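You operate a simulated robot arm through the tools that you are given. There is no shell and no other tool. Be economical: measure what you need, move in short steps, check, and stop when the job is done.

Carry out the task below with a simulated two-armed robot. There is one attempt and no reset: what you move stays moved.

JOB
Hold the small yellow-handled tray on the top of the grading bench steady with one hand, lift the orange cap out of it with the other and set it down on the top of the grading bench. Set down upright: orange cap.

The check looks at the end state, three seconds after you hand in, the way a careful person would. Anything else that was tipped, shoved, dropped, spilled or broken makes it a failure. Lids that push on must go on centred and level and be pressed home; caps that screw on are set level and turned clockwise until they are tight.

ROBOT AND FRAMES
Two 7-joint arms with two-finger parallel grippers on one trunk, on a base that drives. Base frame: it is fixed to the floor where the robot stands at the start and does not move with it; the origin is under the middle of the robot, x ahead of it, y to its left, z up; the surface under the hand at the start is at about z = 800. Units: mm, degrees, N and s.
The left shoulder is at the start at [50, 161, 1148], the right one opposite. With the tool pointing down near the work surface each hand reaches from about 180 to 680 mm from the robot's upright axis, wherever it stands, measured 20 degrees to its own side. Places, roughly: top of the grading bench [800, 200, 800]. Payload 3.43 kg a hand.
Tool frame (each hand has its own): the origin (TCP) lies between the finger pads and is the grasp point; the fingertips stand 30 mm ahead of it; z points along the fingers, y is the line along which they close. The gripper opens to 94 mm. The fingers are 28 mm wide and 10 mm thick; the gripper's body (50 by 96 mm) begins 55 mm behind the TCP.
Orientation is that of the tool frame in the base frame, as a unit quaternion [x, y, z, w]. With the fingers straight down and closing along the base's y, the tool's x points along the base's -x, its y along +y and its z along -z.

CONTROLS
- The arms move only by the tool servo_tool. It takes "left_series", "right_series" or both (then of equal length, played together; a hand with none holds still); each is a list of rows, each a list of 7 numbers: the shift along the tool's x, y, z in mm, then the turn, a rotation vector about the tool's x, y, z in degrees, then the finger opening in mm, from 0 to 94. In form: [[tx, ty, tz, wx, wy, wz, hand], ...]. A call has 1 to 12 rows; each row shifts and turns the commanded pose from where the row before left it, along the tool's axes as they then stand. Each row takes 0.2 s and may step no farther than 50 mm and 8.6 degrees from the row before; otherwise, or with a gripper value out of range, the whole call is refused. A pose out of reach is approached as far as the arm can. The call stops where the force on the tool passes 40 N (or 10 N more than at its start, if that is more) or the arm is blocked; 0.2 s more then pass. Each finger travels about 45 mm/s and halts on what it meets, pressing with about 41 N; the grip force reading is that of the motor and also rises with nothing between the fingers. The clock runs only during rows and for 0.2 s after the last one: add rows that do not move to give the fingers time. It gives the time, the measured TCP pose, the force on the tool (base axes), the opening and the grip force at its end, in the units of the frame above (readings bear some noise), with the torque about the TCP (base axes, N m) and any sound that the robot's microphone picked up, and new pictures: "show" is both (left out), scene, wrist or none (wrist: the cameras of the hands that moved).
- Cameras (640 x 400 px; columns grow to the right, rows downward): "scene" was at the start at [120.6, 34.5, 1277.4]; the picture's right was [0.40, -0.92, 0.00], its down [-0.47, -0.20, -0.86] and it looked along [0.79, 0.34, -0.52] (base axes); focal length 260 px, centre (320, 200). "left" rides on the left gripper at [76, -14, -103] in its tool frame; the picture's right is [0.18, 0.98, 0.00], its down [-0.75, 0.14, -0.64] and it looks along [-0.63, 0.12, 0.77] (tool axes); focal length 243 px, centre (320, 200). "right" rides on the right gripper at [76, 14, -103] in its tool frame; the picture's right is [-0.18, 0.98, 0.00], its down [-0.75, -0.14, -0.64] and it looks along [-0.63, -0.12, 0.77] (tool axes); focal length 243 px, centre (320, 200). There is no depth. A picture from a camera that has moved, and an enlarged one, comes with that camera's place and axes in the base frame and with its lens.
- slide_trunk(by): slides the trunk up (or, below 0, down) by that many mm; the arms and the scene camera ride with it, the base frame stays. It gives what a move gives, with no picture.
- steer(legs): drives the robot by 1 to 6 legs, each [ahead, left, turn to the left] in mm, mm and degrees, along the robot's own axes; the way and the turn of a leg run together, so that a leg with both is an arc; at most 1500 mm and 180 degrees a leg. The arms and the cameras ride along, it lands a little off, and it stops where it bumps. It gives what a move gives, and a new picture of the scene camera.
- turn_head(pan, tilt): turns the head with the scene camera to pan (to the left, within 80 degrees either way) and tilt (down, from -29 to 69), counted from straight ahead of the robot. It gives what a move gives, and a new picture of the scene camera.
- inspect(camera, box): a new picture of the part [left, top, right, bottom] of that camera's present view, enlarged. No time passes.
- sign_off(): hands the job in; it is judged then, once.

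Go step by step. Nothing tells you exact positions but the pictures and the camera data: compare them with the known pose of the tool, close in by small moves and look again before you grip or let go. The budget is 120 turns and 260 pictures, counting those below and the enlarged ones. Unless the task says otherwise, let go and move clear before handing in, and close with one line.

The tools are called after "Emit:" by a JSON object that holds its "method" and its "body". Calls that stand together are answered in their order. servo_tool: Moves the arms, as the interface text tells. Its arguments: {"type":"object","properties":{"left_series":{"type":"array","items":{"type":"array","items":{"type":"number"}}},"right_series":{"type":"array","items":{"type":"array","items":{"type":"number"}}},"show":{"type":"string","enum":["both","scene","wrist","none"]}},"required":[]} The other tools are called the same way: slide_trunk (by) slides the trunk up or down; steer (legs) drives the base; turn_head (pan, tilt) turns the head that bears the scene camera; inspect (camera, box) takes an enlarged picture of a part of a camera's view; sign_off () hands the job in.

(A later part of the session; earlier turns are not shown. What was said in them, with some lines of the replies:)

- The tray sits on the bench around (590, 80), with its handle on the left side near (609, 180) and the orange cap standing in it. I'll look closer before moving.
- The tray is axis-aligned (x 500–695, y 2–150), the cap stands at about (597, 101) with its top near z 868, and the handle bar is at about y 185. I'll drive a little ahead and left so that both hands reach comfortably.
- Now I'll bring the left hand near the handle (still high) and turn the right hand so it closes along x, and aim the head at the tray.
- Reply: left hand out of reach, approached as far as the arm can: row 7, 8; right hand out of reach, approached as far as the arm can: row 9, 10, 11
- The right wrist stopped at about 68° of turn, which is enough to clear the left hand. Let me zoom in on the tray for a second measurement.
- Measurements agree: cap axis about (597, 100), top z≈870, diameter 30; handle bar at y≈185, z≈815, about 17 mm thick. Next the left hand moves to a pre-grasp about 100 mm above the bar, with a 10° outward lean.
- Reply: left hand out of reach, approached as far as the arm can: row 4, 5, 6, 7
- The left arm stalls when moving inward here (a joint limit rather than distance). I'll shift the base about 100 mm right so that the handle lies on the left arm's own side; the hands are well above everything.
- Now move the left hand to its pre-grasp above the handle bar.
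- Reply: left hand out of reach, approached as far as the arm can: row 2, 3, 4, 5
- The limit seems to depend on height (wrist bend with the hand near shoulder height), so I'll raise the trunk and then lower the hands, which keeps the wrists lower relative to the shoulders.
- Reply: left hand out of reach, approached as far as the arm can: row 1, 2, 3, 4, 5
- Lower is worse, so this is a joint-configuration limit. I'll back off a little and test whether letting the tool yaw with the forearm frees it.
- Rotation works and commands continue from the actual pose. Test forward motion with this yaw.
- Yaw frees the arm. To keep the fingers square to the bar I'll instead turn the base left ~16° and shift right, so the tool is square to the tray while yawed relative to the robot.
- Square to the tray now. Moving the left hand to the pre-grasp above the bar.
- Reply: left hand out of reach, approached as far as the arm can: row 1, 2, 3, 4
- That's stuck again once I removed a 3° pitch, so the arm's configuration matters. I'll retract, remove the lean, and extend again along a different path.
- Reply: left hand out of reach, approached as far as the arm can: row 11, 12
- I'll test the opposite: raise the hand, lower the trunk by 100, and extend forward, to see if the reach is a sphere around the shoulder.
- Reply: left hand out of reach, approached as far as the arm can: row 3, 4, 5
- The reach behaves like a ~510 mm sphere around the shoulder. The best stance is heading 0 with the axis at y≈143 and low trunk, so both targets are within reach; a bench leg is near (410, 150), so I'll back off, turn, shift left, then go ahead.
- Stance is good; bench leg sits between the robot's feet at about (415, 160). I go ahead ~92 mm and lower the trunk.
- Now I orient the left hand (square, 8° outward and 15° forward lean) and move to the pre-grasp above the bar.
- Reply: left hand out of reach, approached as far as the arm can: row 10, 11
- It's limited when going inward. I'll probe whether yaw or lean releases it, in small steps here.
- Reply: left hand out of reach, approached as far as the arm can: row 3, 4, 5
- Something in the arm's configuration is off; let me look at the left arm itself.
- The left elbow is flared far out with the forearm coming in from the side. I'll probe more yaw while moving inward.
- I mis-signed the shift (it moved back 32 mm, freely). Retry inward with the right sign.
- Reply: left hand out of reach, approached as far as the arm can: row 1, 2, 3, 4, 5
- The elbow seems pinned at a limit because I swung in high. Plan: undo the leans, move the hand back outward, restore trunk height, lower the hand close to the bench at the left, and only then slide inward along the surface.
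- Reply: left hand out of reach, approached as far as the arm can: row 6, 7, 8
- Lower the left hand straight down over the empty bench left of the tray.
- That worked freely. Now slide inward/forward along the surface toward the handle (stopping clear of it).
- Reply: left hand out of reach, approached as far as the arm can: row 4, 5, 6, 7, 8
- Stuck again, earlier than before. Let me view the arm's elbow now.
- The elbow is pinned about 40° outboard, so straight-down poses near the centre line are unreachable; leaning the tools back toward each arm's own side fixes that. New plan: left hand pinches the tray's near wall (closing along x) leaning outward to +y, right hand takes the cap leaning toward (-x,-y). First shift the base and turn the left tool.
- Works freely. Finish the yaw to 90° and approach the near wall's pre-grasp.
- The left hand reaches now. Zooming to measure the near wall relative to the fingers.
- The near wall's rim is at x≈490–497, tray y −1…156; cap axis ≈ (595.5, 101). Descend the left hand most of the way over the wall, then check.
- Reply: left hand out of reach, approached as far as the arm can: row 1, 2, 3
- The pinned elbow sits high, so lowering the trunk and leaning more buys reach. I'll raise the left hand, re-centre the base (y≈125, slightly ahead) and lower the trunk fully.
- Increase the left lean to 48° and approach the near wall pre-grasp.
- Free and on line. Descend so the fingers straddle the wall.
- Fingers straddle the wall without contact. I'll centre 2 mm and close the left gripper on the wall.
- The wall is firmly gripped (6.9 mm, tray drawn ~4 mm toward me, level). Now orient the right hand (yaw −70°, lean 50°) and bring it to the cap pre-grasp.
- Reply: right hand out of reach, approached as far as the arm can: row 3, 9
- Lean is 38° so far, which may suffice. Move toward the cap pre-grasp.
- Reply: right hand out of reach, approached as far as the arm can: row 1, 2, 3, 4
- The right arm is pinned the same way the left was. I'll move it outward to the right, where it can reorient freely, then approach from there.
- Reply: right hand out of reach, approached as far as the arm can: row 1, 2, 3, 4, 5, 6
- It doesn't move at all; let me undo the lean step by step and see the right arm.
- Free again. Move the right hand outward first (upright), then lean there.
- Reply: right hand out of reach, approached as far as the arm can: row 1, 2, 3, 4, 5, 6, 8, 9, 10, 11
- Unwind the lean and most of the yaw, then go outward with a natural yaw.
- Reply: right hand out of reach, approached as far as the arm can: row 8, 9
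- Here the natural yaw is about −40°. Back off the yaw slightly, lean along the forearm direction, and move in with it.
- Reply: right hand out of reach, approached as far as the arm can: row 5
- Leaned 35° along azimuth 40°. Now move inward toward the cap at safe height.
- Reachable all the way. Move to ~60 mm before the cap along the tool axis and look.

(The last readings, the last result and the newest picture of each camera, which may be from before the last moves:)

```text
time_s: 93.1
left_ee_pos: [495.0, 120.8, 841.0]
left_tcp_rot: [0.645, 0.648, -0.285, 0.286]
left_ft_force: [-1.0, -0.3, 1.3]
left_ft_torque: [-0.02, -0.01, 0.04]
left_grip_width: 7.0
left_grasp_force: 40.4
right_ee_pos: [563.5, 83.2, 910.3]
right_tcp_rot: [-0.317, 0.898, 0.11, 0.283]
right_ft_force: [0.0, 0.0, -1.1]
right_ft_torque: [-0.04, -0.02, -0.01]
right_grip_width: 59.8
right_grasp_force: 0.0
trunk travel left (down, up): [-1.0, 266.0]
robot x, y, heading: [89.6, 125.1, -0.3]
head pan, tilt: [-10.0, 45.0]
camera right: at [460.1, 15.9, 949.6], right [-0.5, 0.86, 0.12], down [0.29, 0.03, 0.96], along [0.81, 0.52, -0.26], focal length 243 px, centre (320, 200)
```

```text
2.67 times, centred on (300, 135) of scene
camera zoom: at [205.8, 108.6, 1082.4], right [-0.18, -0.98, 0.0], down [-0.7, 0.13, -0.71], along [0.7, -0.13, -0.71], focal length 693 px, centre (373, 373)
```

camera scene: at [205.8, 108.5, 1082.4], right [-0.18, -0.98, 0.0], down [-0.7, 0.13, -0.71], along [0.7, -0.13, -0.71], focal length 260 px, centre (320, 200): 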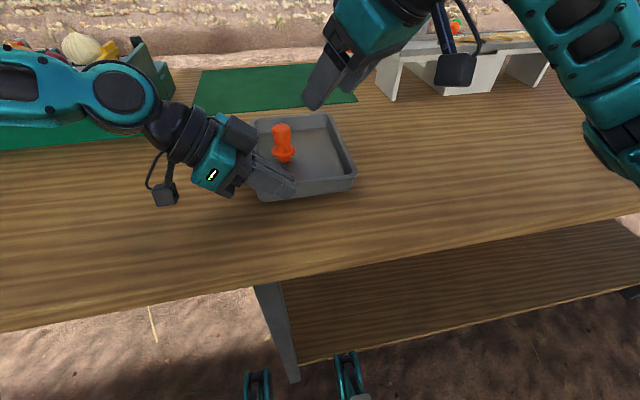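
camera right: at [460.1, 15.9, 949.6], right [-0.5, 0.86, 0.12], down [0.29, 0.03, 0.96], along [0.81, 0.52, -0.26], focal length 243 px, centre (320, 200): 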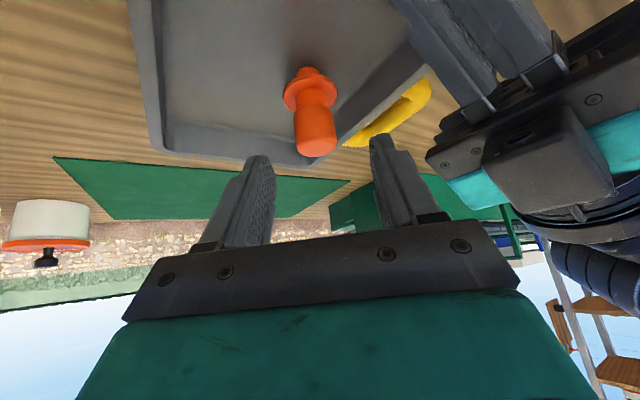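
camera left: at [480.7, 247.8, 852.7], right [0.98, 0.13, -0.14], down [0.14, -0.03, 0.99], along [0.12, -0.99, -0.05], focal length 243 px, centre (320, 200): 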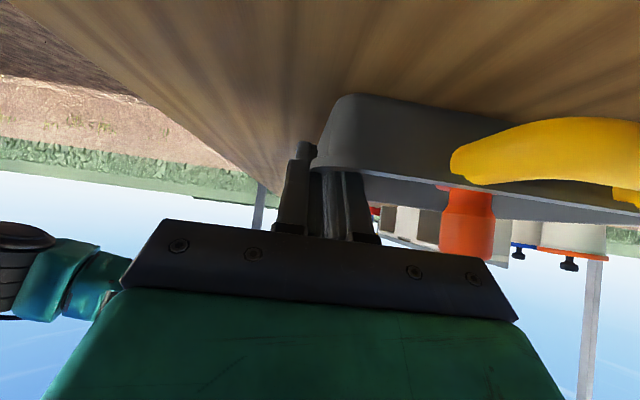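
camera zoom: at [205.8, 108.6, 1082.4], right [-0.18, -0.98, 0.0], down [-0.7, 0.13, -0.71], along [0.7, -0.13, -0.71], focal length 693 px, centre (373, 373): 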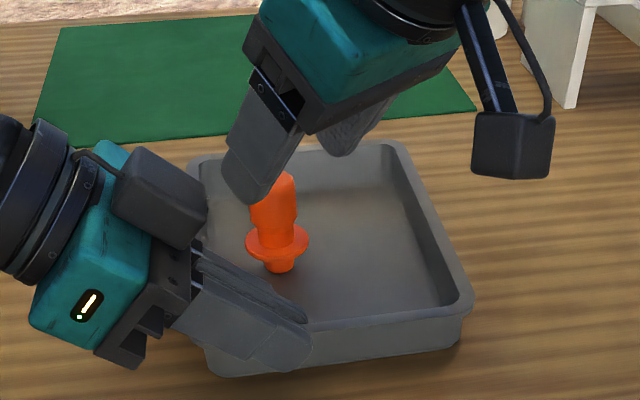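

Clearances look fine. Zoom on the right wrist view to refine the cap position.

Emit:
{"method": "inspect", "body": {"camera": "right", "box": [220, 40, 420, 165]}}

Emit:
{"method": "inspect", "body": {"camera": "left", "box": [360, 100, 560, 280]}}

```text
3.20 times, centred on (320, 102) of right
camera zoom: at [460.1, 15.9, 949.6], right [-0.5, 0.86, 0.12], down [0.29, 0.03, 0.96], along [0.81, 0.52, -0.26], focal length 776 px, centre (320, 512)
```

zoom: 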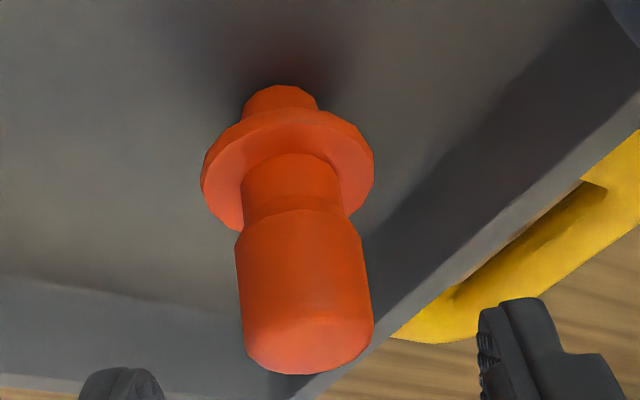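

```text
2.22 times, centred on (460, 190) of left
camera zoom: at [480.5, 247.8, 852.6], right [0.98, 0.13, -0.14], down [0.14, -0.03, 0.99], along [0.12, -0.99, -0.05], focal length 539 px, centre (9, 222)
```

zoom: 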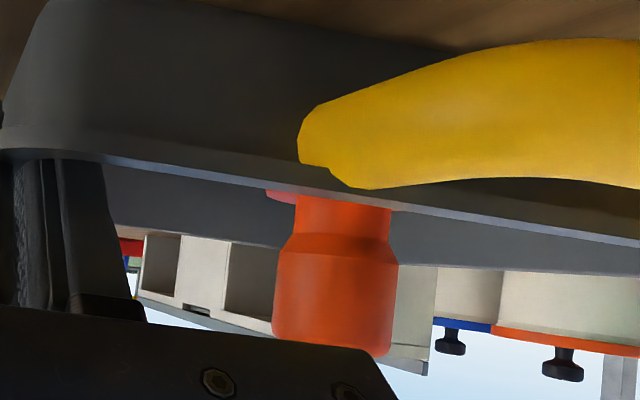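

Best estimate of the cap axis: (589, 102), head z 843–868. Advance partway and check centring in the wrist view.

Emit:
{"method": "servo_tool", "body": {"right_series": [[0.7, -0.8, 13, 0, 0, 0, 60], [0.7, -0.8, 13, 0, 0, 0, 60], [0.6, -0.7, 13, 0, 0, 0, 60], [0, 0, 0, 0, 0, 0, 60]], "show": "wrist"}}

Emit:
{"method": "inspect", "body": {"camera": "scene", "box": [220, 60, 380, 210]}}

```text
time_s: 94.1
left_ee_pos: [494.6, 120.8, 840.7]
left_tcp_rot: [0.645, 0.648, -0.285, 0.287]
left_ft_force: [-1.8, 0.0, 0.6]
left_ft_torque: [0.03, 0.01, 0.04]
left_grip_width: 6.6
left_grasp_force: 41.0
right_ee_pos: [582.8, 92.8, 877.1]
right_tcp_rot: [-0.317, 0.898, 0.109, 0.284]
right_ft_force: [-0.1, -1.0, -0.3]
right_ft_torque: [-0.01, 0.0, -0.02]
right_grip_width: 60.0
right_grasp_force: 0.0
trunk travel left (down, up): [-1.0, 266.0]
robot x, y, heading: [88.0, 124.4, -0.4]
head pan, tilt: [-10.0, 45.0]
camera right: at [478.4, 26.4, 916.5], right [-0.5, 0.85, 0.12], down [0.29, 0.03, 0.96], along [0.81, 0.52, -0.26], focal length 243 px, centre (320, 200)
```

right: 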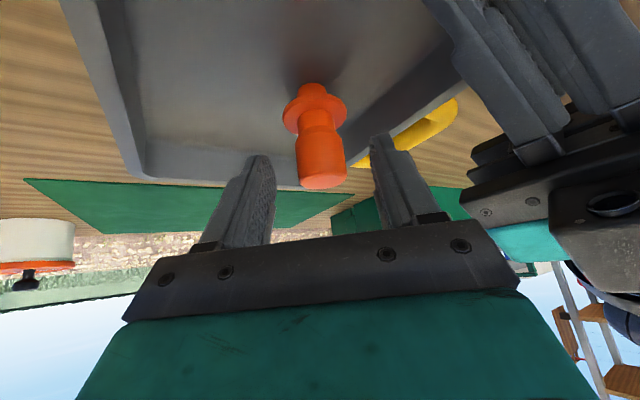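

```text
2.67 times, centred on (300, 135) of scene
camera zoom: at [205.8, 108.6, 1082.4], right [-0.18, -0.98, 0.0], down [-0.7, 0.13, -0.71], along [0.7, -0.13, -0.71], focal length 693 px, centre (373, 373)
```

zoom: 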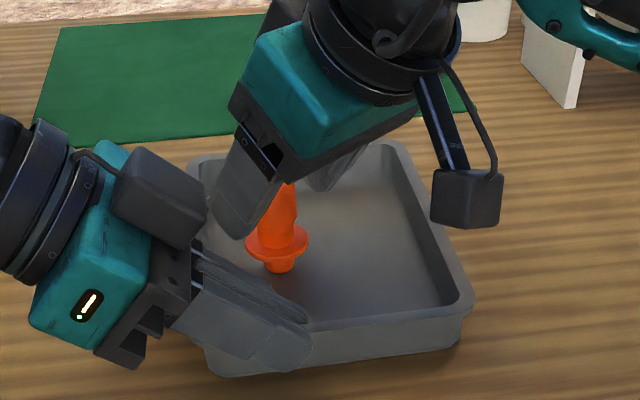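

The cap is centred between the fingers within ~2 mm. Finish the advance and check.

Emit:
{"method": "servo_tool", "body": {"right_series": [[0, -0.5, 9, 0, 0, 0, 60], [0, -0.5, 9, 0, 0, 0, 60], [0, 0, 0, 0, 0, 0, 60]], "show": "wrist"}}

Emit:
{"method": "inspect", "body": {"camera": "scene", "box": [220, 60, 380, 210]}}

```text
time_s: 94.9
left_ee_pos: [494.5, 119.6, 840.7]
left_tcp_rot: [0.646, 0.648, -0.286, 0.286]
left_ft_force: [-0.7, -0.7, 0.7]
left_ft_torque: [0.02, -0.02, -0.02]
left_grip_width: 7.0
left_grasp_force: 40.8
right_ee_pos: [592.0, 100.1, 861.9]
right_tcp_rot: [-0.317, 0.898, 0.109, 0.284]
right_ft_force: [0.1, 0.8, 0.5]
right_ft_torque: [-0.04, 0.02, -0.02]
right_grip_width: 59.9
right_grasp_force: 0.1
trunk travel left (down, up): [-1.0, 266.0]
robot x, y, heading: [87.6, 124.5, -0.3]
head pan, tilt: [-10.0, 45.0]
camera right: at [487.6, 32.8, 901.9], right [-0.5, 0.86, 0.12], down [0.29, 0.03, 0.96], along [0.81, 0.52, -0.26], focal length 243 px, centre (320, 200)
```

right: 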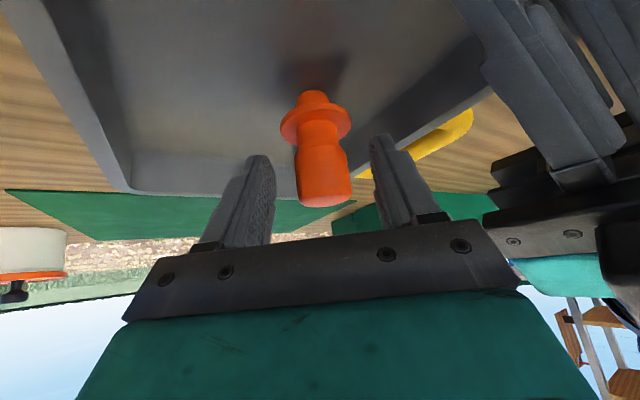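

```text
2.67 times, centred on (300, 135) of scene
camera zoom: at [205.8, 108.6, 1082.4], right [-0.18, -0.98, 0.0], down [-0.7, 0.13, -0.71], along [0.7, -0.13, -0.71], focal length 693 px, centre (373, 373)
```

zoom: 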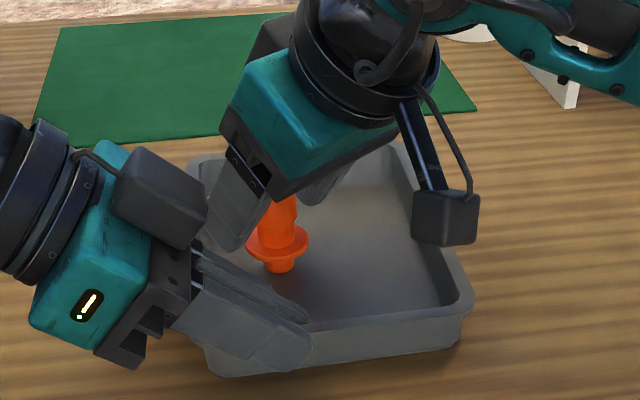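

The cap's head coincides with the TCP in the image, with size consistent with the depth. Close the right gripper.

Emit:
{"method": "servo_tool", "body": {"right_series": [[0, 1, 0, 0, 0, 0, 48], [0, 0, 0, 0, 0, 0, 38], [0, 0, 0, 0, 0, 0, 32], [0, 0, 0, 0, 0, 0, 28], [0, 0, 0, 0, 0, 0, 24], [0, 0, 0, 0, 0, 0, 22], [0, 0, 0, 0, 0, 0, 22]], "show": "wrist"}}

Emit:
{"method": "inspect", "body": {"camera": "scene", "box": [220, 60, 380, 210]}}

```text
time_s: 96.5
left_ee_pos: [494.3, 120.1, 840.0]
left_tcp_rot: [0.646, 0.648, -0.285, 0.286]
left_ft_force: [-0.1, -0.3, -0.4]
left_ft_torque: [0.04, 0.01, 0.0]
left_grip_width: 7.1
left_grasp_force: 41.2
right_ee_pos: [590.1, 101.8, 861.3]
right_tcp_rot: [-0.318, 0.898, 0.11, 0.282]
right_ft_force: [0.4, 0.2, 1.0]
right_ft_torque: [0.03, 0.01, -0.01]
right_grip_width: 29.0
right_grasp_force: 41.2
trunk travel left (down, up): [-1.0, 266.0]
robot x, y, heading: [89.8, 123.5, -0.3]
head pan, tilt: [-10.0, 45.0]
camera right: at [486.4, 33.5, 902.1], right [-0.5, 0.85, 0.12], down [0.29, 0.03, 0.96], along [0.81, 0.52, -0.26], focal length 243 px, centre (320, 200)
```

right: 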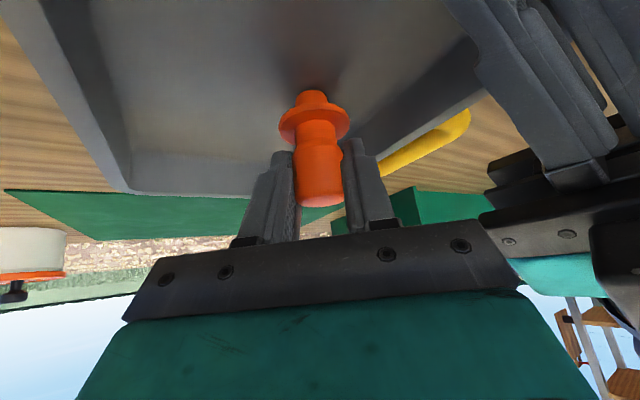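

```text
2.67 times, centred on (300, 135) of scene
camera zoom: at [205.7, 108.6, 1082.4], right [-0.18, -0.98, 0.0], down [-0.7, 0.13, -0.71], along [0.7, -0.13, -0.71], focal length 693 px, centre (373, 373)
```

zoom: 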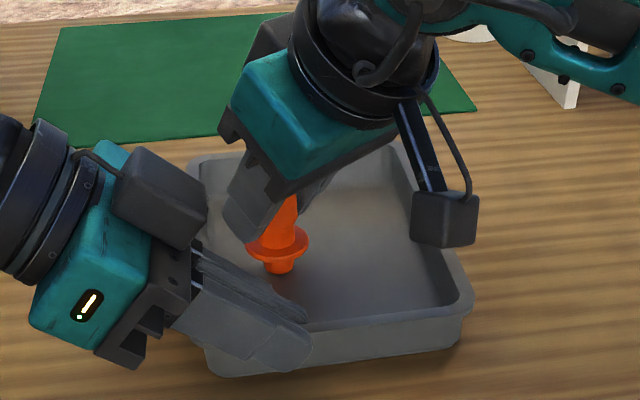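

Cap held at 29 mm. Lift it straight up 80 mm.

Emit:
{"method": "servo_tool", "body": {"right_series": [[-5.8, 0.2, -8.2, 0, 0, 0, 22], [-11, 0.3, -15.5, 0, 0, 0, 22], [-11, 0.3, -15.5, 0, 0, 0, 22], [-11, 0.3, -15.5, 0, 0, 0, 22], [-8, 0.2, -11, 0, 0, 0, 22], [0, 0, 0, 0, 0, 0, 22]], "show": "both"}}

```text
time_s: 97.9
left_ee_pos: [494.1, 120.1, 841.4]
left_tcp_rot: [0.645, 0.648, -0.286, 0.287]
left_ft_force: [-0.5, 0.6, 0.2]
left_ft_torque: [-0.02, -0.01, 0.03]
left_grip_width: 6.7
left_grasp_force: 40.9
right_ee_pos: [587.7, 99.8, 940.6]
right_tcp_rot: [-0.317, 0.899, 0.109, 0.282]
right_ft_force: [0.5, 0.2, -0.9]
right_ft_torque: [0.0, 0.02, 0.0]
right_grip_width: 28.9
right_grasp_force: 41.0
trunk travel left (down, up): [-1.0, 266.0]
robot x, y, heading: [87.0, 121.7, -0.2]
head pan, tilt: [-10.0, 45.0]
camera scene: at [205.8, 108.6, 1082.4], right [-0.18, -0.98, 0.0], down [-0.7, 0.13, -0.71], along [0.7, -0.13, -0.71], focal length 260 px, centre (320, 200)
camera right: at [485.1, 33.5, 981.3], right [-0.5, 0.86, 0.12], down [0.29, 0.03, 0.96], along [0.81, 0.52, -0.26], focal length 243 px, centre (320, 200)
```

scene: 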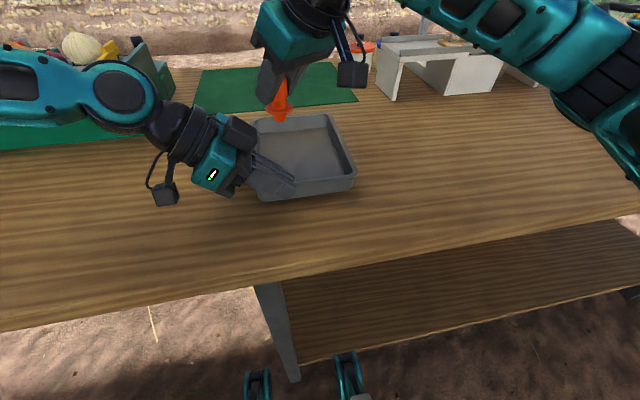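
right: 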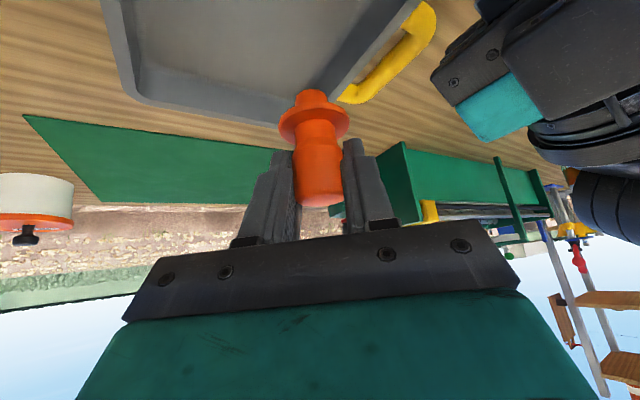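

Cap is out, unchanged in the grip. Carry it right to free bench at about (550, −70), still high.

Emit:
{"method": "servo_tool", "body": {"right_series": [[13.8, -13.5, -10, 0, 0, 0, 22], [18.5, -18, -13.4, 0, 0, 0, 22], [18.5, -18, -13.4, 0, 0, 0, 22], [18.5, -18, -13.4, 0, 0, 0, 22], [18.5, -18, -13.4, 0, 0, 0, 22], [13.8, -13.5, -10, 0, 0, 0, 22], [9, -8.5, -6.5, 0, 0, 0, 22], [0, 0, 0, 0, 0, 0, 22]], "show": "both"}}

```text
time_s: 99.7
left_ee_pos: [493.8, 120.4, 839.7]
left_tcp_rot: [0.646, 0.648, -0.285, 0.286]
left_ft_force: [0.0, -0.6, 1.4]
left_ft_torque: [0.05, -0.02, 0.03]
left_grip_width: 6.9
left_grasp_force: 40.6
right_ee_pos: [551.2, -69.6, 942.2]
right_tcp_rot: [-0.318, 0.898, 0.109, 0.282]
right_ft_force: [0.1, 0.3, -0.1]
right_ft_torque: [0.0, 0.01, 0.0]
right_grip_width: 28.8
right_grasp_force: 41.5
trunk travel left (down, up): [-1.0, 266.0]
robot x, y, heading: [85.8, 124.2, -0.3]
head pan, tilt: [-10.0, 45.0]
camera scene: at [205.8, 108.6, 1082.4], right [-0.18, -0.98, 0.0], down [-0.7, 0.13, -0.71], along [0.7, -0.13, -0.71], focal length 260 px, centre (320, 200)
camera right: at [447.9, -136.8, 982.5], right [-0.5, 0.85, 0.12], down [0.29, 0.03, 0.96], along [0.81, 0.52, -0.26], focal length 243 px, centre (320, 200)
```

scene: 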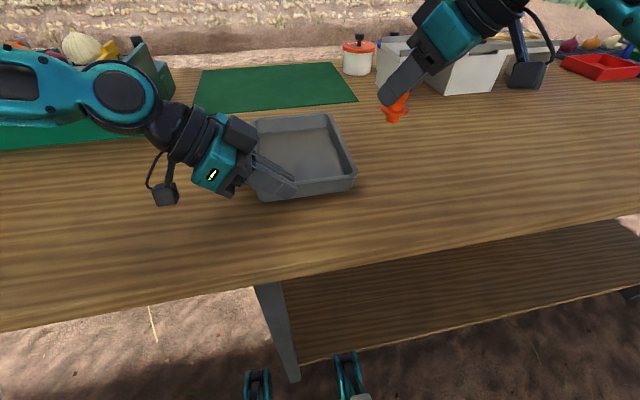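
right: 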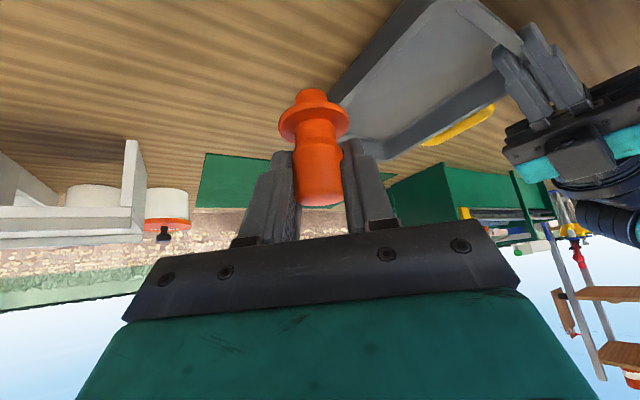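

Lower straight down to just above the bench.

Emit:
{"method": "servo_tool", "body": {"right_series": [[9, -0.3, 12.7, 0, 0, 0, 22], [9, -0.3, 12.7, 0, 0, 0, 22], [9, -0.3, 12.7, 0, 0, 0, 22], [9, -0.3, 12.7, 0, 0, 0, 22], [7, -0.2, 10, 0, 0, 0, 22], [0, 0, 0, 0, 0, 0, 22]], "show": "none"}}

Emit:
{"method": "inspect", "body": {"camera": "scene", "box": [320, 60, 480, 170]}}

```text
time_s: 101.1
left_ee_pos: [495.2, 120.1, 841.5]
left_tcp_rot: [0.646, 0.647, -0.286, 0.286]
left_ft_force: [-1.1, 0.4, 0.2]
left_ft_torque: [0.0, -0.02, 0.03]
left_grip_width: 6.7
left_grasp_force: 41.3
right_ee_pos: [550.2, -68.6, 868.7]
right_tcp_rot: [-0.317, 0.898, 0.108, 0.283]
right_ft_force: [-0.3, 0.2, -1.7]
right_ft_torque: [-0.01, -0.03, 0.0]
right_grip_width: 28.7
right_grasp_force: 40.7
trunk travel left (down, up): [-1.0, 266.0]
robot x, y, heading: [95.9, 129.8, -0.2]
head pan, tilt: [-10.0, 45.0]
```

```text
3.64 times, centred on (400, 115) of scene
camera zoom: at [205.8, 108.6, 1082.4], right [-0.18, -0.98, 0.0], down [-0.7, 0.13, -0.71], along [0.7, -0.13, -0.71], focal length 945 px, centre (29, 509)
```

zoom: 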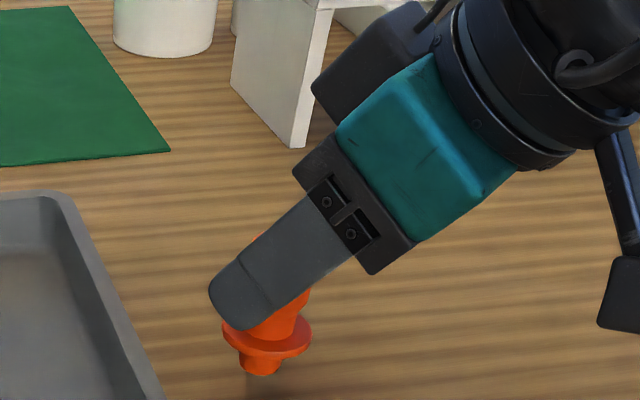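

About 10 mm remain. Lower in small steps watching force.

Emit:
{"method": "servo_tool", "body": {"right_series": [[1.45, 0, 2.05, 0, 0, 0, 22], [1.45, 0, 2.05, 0, 0, 0, 22], [1.16, 0, 1.63, 0, 0, 0, 22], [0, 0, 0, 0, 0, 0, 22]], "show": "none"}}

Emit:
{"method": "inspect", "body": {"camera": "scene", "box": [360, 120, 440, 175]}}

```text
time_s: 102.1
left_ee_pos: [495.6, 119.6, 840.2]
left_tcp_rot: [0.645, 0.648, -0.285, 0.287]
left_ft_force: [0.3, -0.1, -0.2]
left_ft_torque: [0.04, -0.04, 0.02]
left_grip_width: 6.8
left_grasp_force: 40.9
right_ee_pos: [550.1, -68.4, 862.1]
right_tcp_rot: [-0.318, 0.898, 0.109, 0.283]
right_ft_force: [0.4, 0.5, 0.2]
right_ft_torque: [0.0, 0.02, 0.03]
right_grip_width: 28.9
right_grasp_force: 40.5
trunk travel left (down, up): [-1.0, 266.0]
robot x, y, heading: [88.2, 125.9, -0.4]
head pan, tilt: [-10.0, 45.0]
```

```text
7.27 times, centred on (400, 148) of scene
camera zoom: at [205.8, 108.6, 1082.4], right [-0.18, -0.98, 0.0], down [-0.7, 0.13, -0.71], along [0.7, -0.13, -0.71], focal length 1890 px, centre (-262, 582)
```

zoom: 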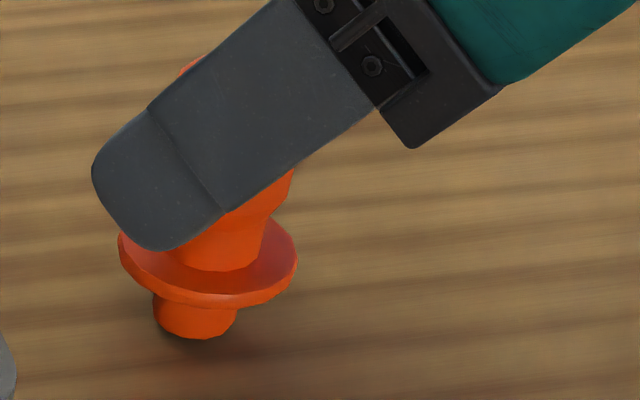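

Nearly touching, no force yet. Continue with 1 mm steps.

Emit:
{"method": "servo_tool", "body": {"right_series": [[0.58, 0, 0.82, 0, 0, 0, 22], [0.58, 0, 0.82, 0, 0, 0, 22], [0, 0, 0, 0, 0, 0, 22]], "show": "none"}}

Emit:
{"method": "servo_tool", "body": {"right_series": [[0.58, 0, 0.82, 0, 0, 0, 22], [0, 0, 0, 0, 0, 0, 22]], "show": "none"}}

Emit:
{"method": "servo_tool", "body": {"right_series": [[0.58, 0, 0.82, 0, 0, 0, 22], [0, 0, 0, 0, 0, 0, 22]], "show": "none"}}

Emit:
{"method": "inspect", "body": {"camera": "scene", "box": [360, 120, 440, 175]}}

```text
time_s: 102.9
left_ee_pos: [494.4, 120.3, 840.1]
left_tcp_rot: [0.646, 0.648, -0.285, 0.286]
left_ft_force: [-2.2, 0.8, 0.5]
left_ft_torque: [0.0, -0.02, 0.01]
left_grip_width: 6.9
left_grasp_force: 40.3
right_ee_pos: [550.2, -66.7, 859.3]
right_tcp_rot: [-0.317, 0.899, 0.109, 0.283]
right_ft_force: [0.1, 0.0, -0.1]
right_ft_torque: [-0.01, -0.03, 0.0]
right_grip_width: 28.3
right_grasp_force: 41.2
trunk travel left (down, up): [-1.0, 266.0]
robot x, y, heading: [87.4, 121.7, -0.2]
head pan, tilt: [-10.0, 45.0]
```

```text
time_s: 103.5
left_ee_pos: [494.3, 120.4, 839.8]
left_tcp_rot: [0.646, 0.648, -0.285, 0.286]
left_ft_force: [0.1, -1.0, -0.4]
left_ft_torque: [-0.01, -0.02, 0.01]
left_grip_width: 6.8
left_grasp_force: 40.6
right_ee_pos: [551.9, -68.7, 858.6]
right_tcp_rot: [-0.317, 0.898, 0.109, 0.283]
right_ft_force: [-0.4, -1.2, 3.6]
right_ft_torque: [-0.11, 0.02, 0.0]
right_grip_width: 28.5
right_grasp_force: 41.0
trunk travel left (down, up): [-1.0, 266.0]
robot x, y, heading: [91.5, 126.8, -0.1]
head pan, tilt: [-10.0, 45.0]
```

```text
time_s: 104.1
left_ee_pos: [494.9, 119.4, 840.6]
left_tcp_rot: [0.646, 0.647, -0.286, 0.287]
left_ft_force: [0.8, 0.6, 1.0]
left_ft_torque: [0.05, -0.03, 0.01]
left_grip_width: 6.6
left_grasp_force: 40.8
right_ee_pos: [550.9, -67.9, 858.6]
right_tcp_rot: [-0.317, 0.898, 0.109, 0.286]
right_ft_force: [0.6, -1.0, 11.9]
right_ft_torque: [-0.15, -0.02, 0.02]
right_grip_width: 28.4
right_grasp_force: 41.4
trunk travel left (down, up): [-1.0, 266.0]
robot x, y, heading: [91.4, 122.3, -0.4]
head pan, tilt: [-10.0, 45.0]
```

```text
7.27 times, centred on (400, 148) of scene
camera zoom: at [205.3, 108.8, 1082.6], right [-0.18, -0.98, 0.0], down [-0.7, 0.13, -0.71], along [0.7, -0.13, -0.71], focal length 1890 px, centre (-262, 582)
```

zoom: 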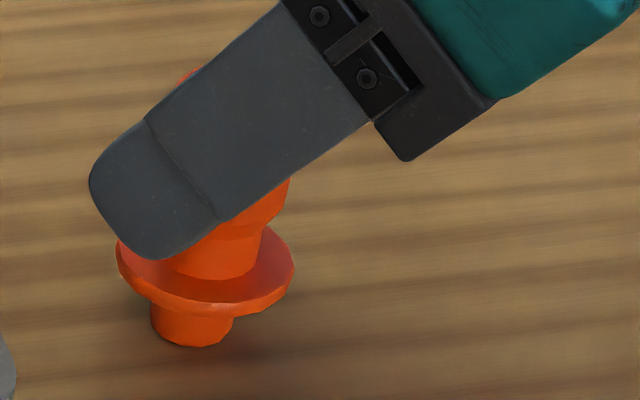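

In contact (12 N). Relax by ~1 mm and open slowly.

Emit:
{"method": "servo_tool", "body": {"right_series": [[-0.5, 0, -0.7, 0, 0, 0, 22], [0, 0, 0, 0, 0, 0, 28], [0, 0, 0, 0, 0, 0, 32], [0, 0, 0, 0, 0, 0, 37], [0, 0, 0, 0, 0, 0, 44], [0, 0, 0, 0, 0, 0, 52], [0, 0, 0, 0, 0, 0, 60], [0, 0, 0, 0, 0, 0, 60]], "show": "wrist"}}

Emit:
{"method": "inspect", "body": {"camera": "scene", "box": [340, 80, 460, 170]}}

```text
time_s: 105.9
left_ee_pos: [494.7, 121.4, 841.8]
left_tcp_rot: [0.646, 0.648, -0.286, 0.286]
left_ft_force: [-0.3, 0.5, 0.0]
left_ft_torque: [-0.01, -0.01, 0.02]
left_grip_width: 6.8
left_grasp_force: 41.7
right_ee_pos: [552.0, -68.0, 857.9]
right_tcp_rot: [-0.317, 0.899, 0.109, 0.283]
right_ft_force: [-0.2, 0.3, -0.3]
right_ft_torque: [0.0, -0.01, 0.0]
right_grip_width: 59.8
right_grasp_force: 0.0
trunk travel left (down, up): [-1.0, 266.0]
robot x, y, heading: [88.6, 123.3, -0.4]
head pan, tilt: [-10.0, 45.0]
camera right: at [448.1, -135.4, 897.9], right [-0.5, 0.86, 0.12], down [0.29, 0.03, 0.96], along [0.81, 0.52, -0.26], focal length 243 px, centre (320, 200)
```

right: 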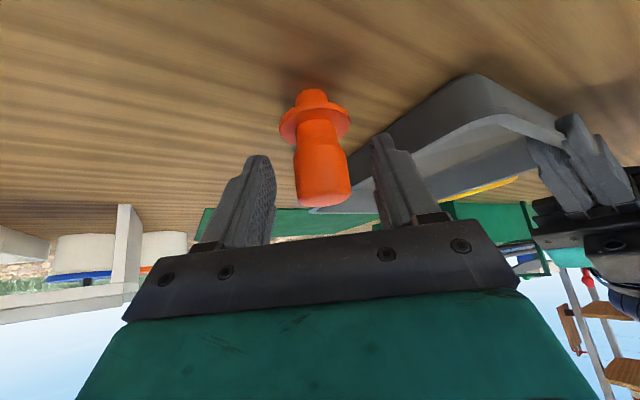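

```text
4.44 times, centred on (400, 125) of scene
camera zoom: at [205.8, 108.6, 1082.4], right [-0.18, -0.98, 0.0], down [-0.7, 0.13, -0.71], along [0.7, -0.13, -0.71], focal length 1155 px, centre (-36, 533)
```

zoom: 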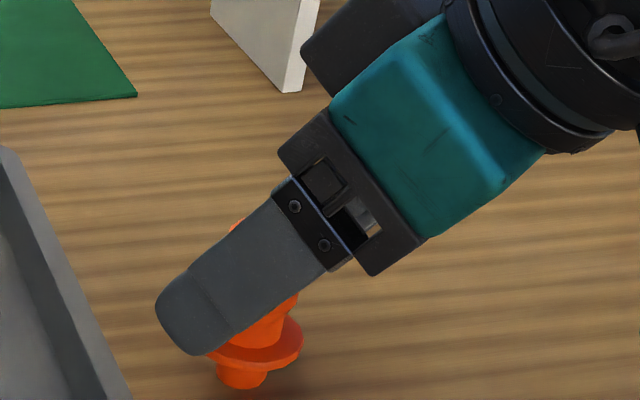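

The cap stands by itself. Withdraw the right hand along its axis, and release the tray wall with the left.

Emit:
{"method": "servo_tool", "body": {"right_series": [[0, 0, -15, 0, 0, 0, 62], [0, 0, -20, 0, 0, 0, 62], [0, 0, -25, 0, 0, 0, 62], [0, 0, -25, 0, 0, 0, 62], [0, 0, -25, 0, 0, 0, 62]], "show": "none"}}

Emit:
{"method": "servo_tool", "body": {"left_series": [[0, 0, 0, 0, 0, 0, 12], [0, 0, 0, 0, 0, 0, 20], [0, 0, 0, 0, 0, 0, 30], [0, 0, 0, 0, 0, 0, 40], [0, 0, 0, 0, 0, 0, 44], [0, 0, 0, 0, 0, 0, 44]], "show": "both"}}

```text
time_s: 107.1
left_ee_pos: [495.4, 119.9, 840.8]
left_tcp_rot: [0.646, 0.648, -0.285, 0.287]
left_ft_force: [-0.8, 1.6, 1.6]
left_ft_torque: [0.07, 0.03, 0.03]
left_grip_width: 6.8
left_grasp_force: 41.0
right_ee_pos: [503.7, -110.7, 948.0]
right_tcp_rot: [-0.318, 0.898, 0.11, 0.284]
right_ft_force: [0.1, -0.2, -0.5]
right_ft_torque: [-0.01, 0.01, -0.01]
right_grip_width: 62.0
right_grasp_force: 0.1
trunk travel left (down, up): [-1.0, 266.0]
robot x, y, heading: [83.7, 120.7, -0.4]
head pan, tilt: [-10.0, 45.0]
```

```text
time_s: 108.5
left_ee_pos: [493.4, 120.5, 841.3]
left_tcp_rot: [0.646, 0.648, -0.286, 0.286]
left_ft_force: [0.1, -0.3, -0.5]
left_ft_torque: [0.0, 0.02, -0.01]
left_grip_width: 44.1
left_grasp_force: 0.0
right_ee_pos: [503.8, -110.7, 947.1]
right_tcp_rot: [-0.317, 0.899, 0.11, 0.282]
right_ft_force: [-1.0, -0.3, -0.6]
right_ft_torque: [-0.02, 0.01, -0.03]
right_grip_width: 62.0
right_grasp_force: 0.1
trunk travel left (down, up): [-1.0, 266.0]
robot x, y, heading: [87.8, 124.8, -0.2]
head pan, tilt: [-10.0, 45.0]
camera scene: at [205.8, 108.6, 1082.4], right [-0.18, -0.98, 0.0], down [-0.7, 0.13, -0.71], along [0.7, -0.13, -0.71], focal length 260 px, centre (320, 200)
camera left: at [480.6, 247.9, 852.6], right [0.98, 0.13, -0.14], down [0.14, -0.03, 0.99], along [0.12, -0.99, -0.05], focal length 243 px, centre (320, 200)
```

scene: 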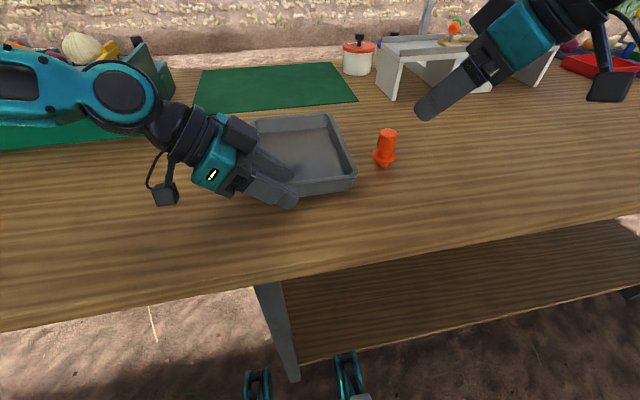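
left: 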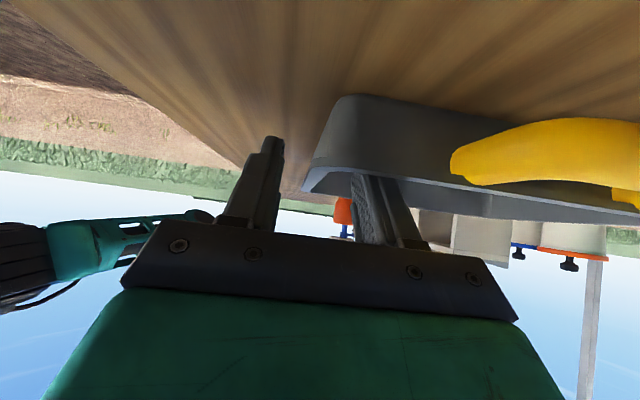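

Both released, cap upright. Withdraw the left hand along its axis.

Emit:
{"method": "servo_tool", "body": {"left_series": [[0, 0, -15, 0, 0, 0, 44], [0, 0, -20, 0, 0, 0, 44], [0, 0, -20, 0, 0, 0, 44], [0, 0, -20, 0, 0, 0, 44], [0, 0, -20, 0, 0, 0, 44]], "show": "scene"}}

Emit:
{"method": "inspect", "body": {"camera": "scene", "box": [220, 90, 440, 220]}}

```text
time_s: 109.7
left_ee_pos: [495.0, 192.7, 903.3]
left_tcp_rot: [0.646, 0.647, -0.286, 0.286]
left_ft_force: [-0.3, -0.7, -0.3]
left_ft_torque: [-0.01, 0.04, -0.01]
left_grip_width: 44.0
left_grasp_force: 0.1
right_ee_pos: [505.2, -109.9, 947.6]
right_tcp_rot: [-0.318, 0.899, 0.11, 0.282]
right_ft_force: [0.7, 0.6, -0.4]
right_ft_torque: [-0.05, 0.01, -0.03]
right_grip_width: 62.1
right_grasp_force: 0.0
trunk travel left (down, up): [-1.0, 266.0]
robot x, y, heading: [88.0, 123.9, -0.4]
head pan, tilt: [-10.0, 45.0]
camera scene: at [205.8, 108.6, 1082.4], right [-0.18, -0.98, 0.0], down [-0.7, 0.13, -0.71], along [0.7, -0.13, -0.71], focal length 260 px, centre (320, 200)
```

scene: 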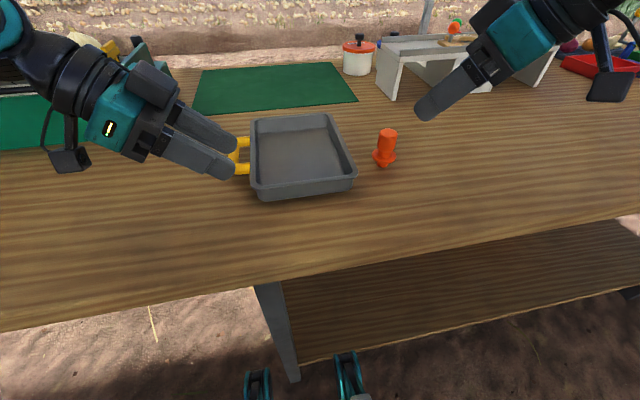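

```text
2.91 times, centred on (330, 155) of scene
camera zoom: at [205.8, 108.6, 1082.4], right [-0.18, -0.98, 0.0], down [-0.7, 0.13, -0.71], along [0.7, -0.13, -0.71], focal length 756 px, centre (291, 331)
```

zoom: 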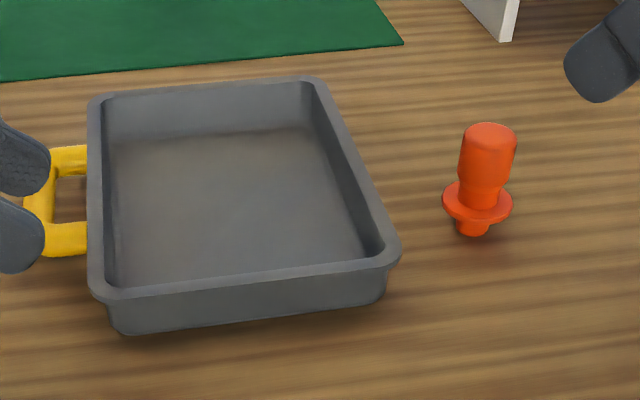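

The tray sits flat in place, the cap stands upright on the bench beside it, and both hands are clear. Handing in.

Emit:
{"method": "sign_off", "body": {}}

```text
The job is handed in.
```

The orange cap is out of the tray and standing upright on the bench top, just to the right of it. I held the tray by its near wall, not the yellow handle, because the left arm couldn't reach the handle squarely. Gripping it drew the tray about 5 mm toward the robot, and it still sits flat; both hands are clear.
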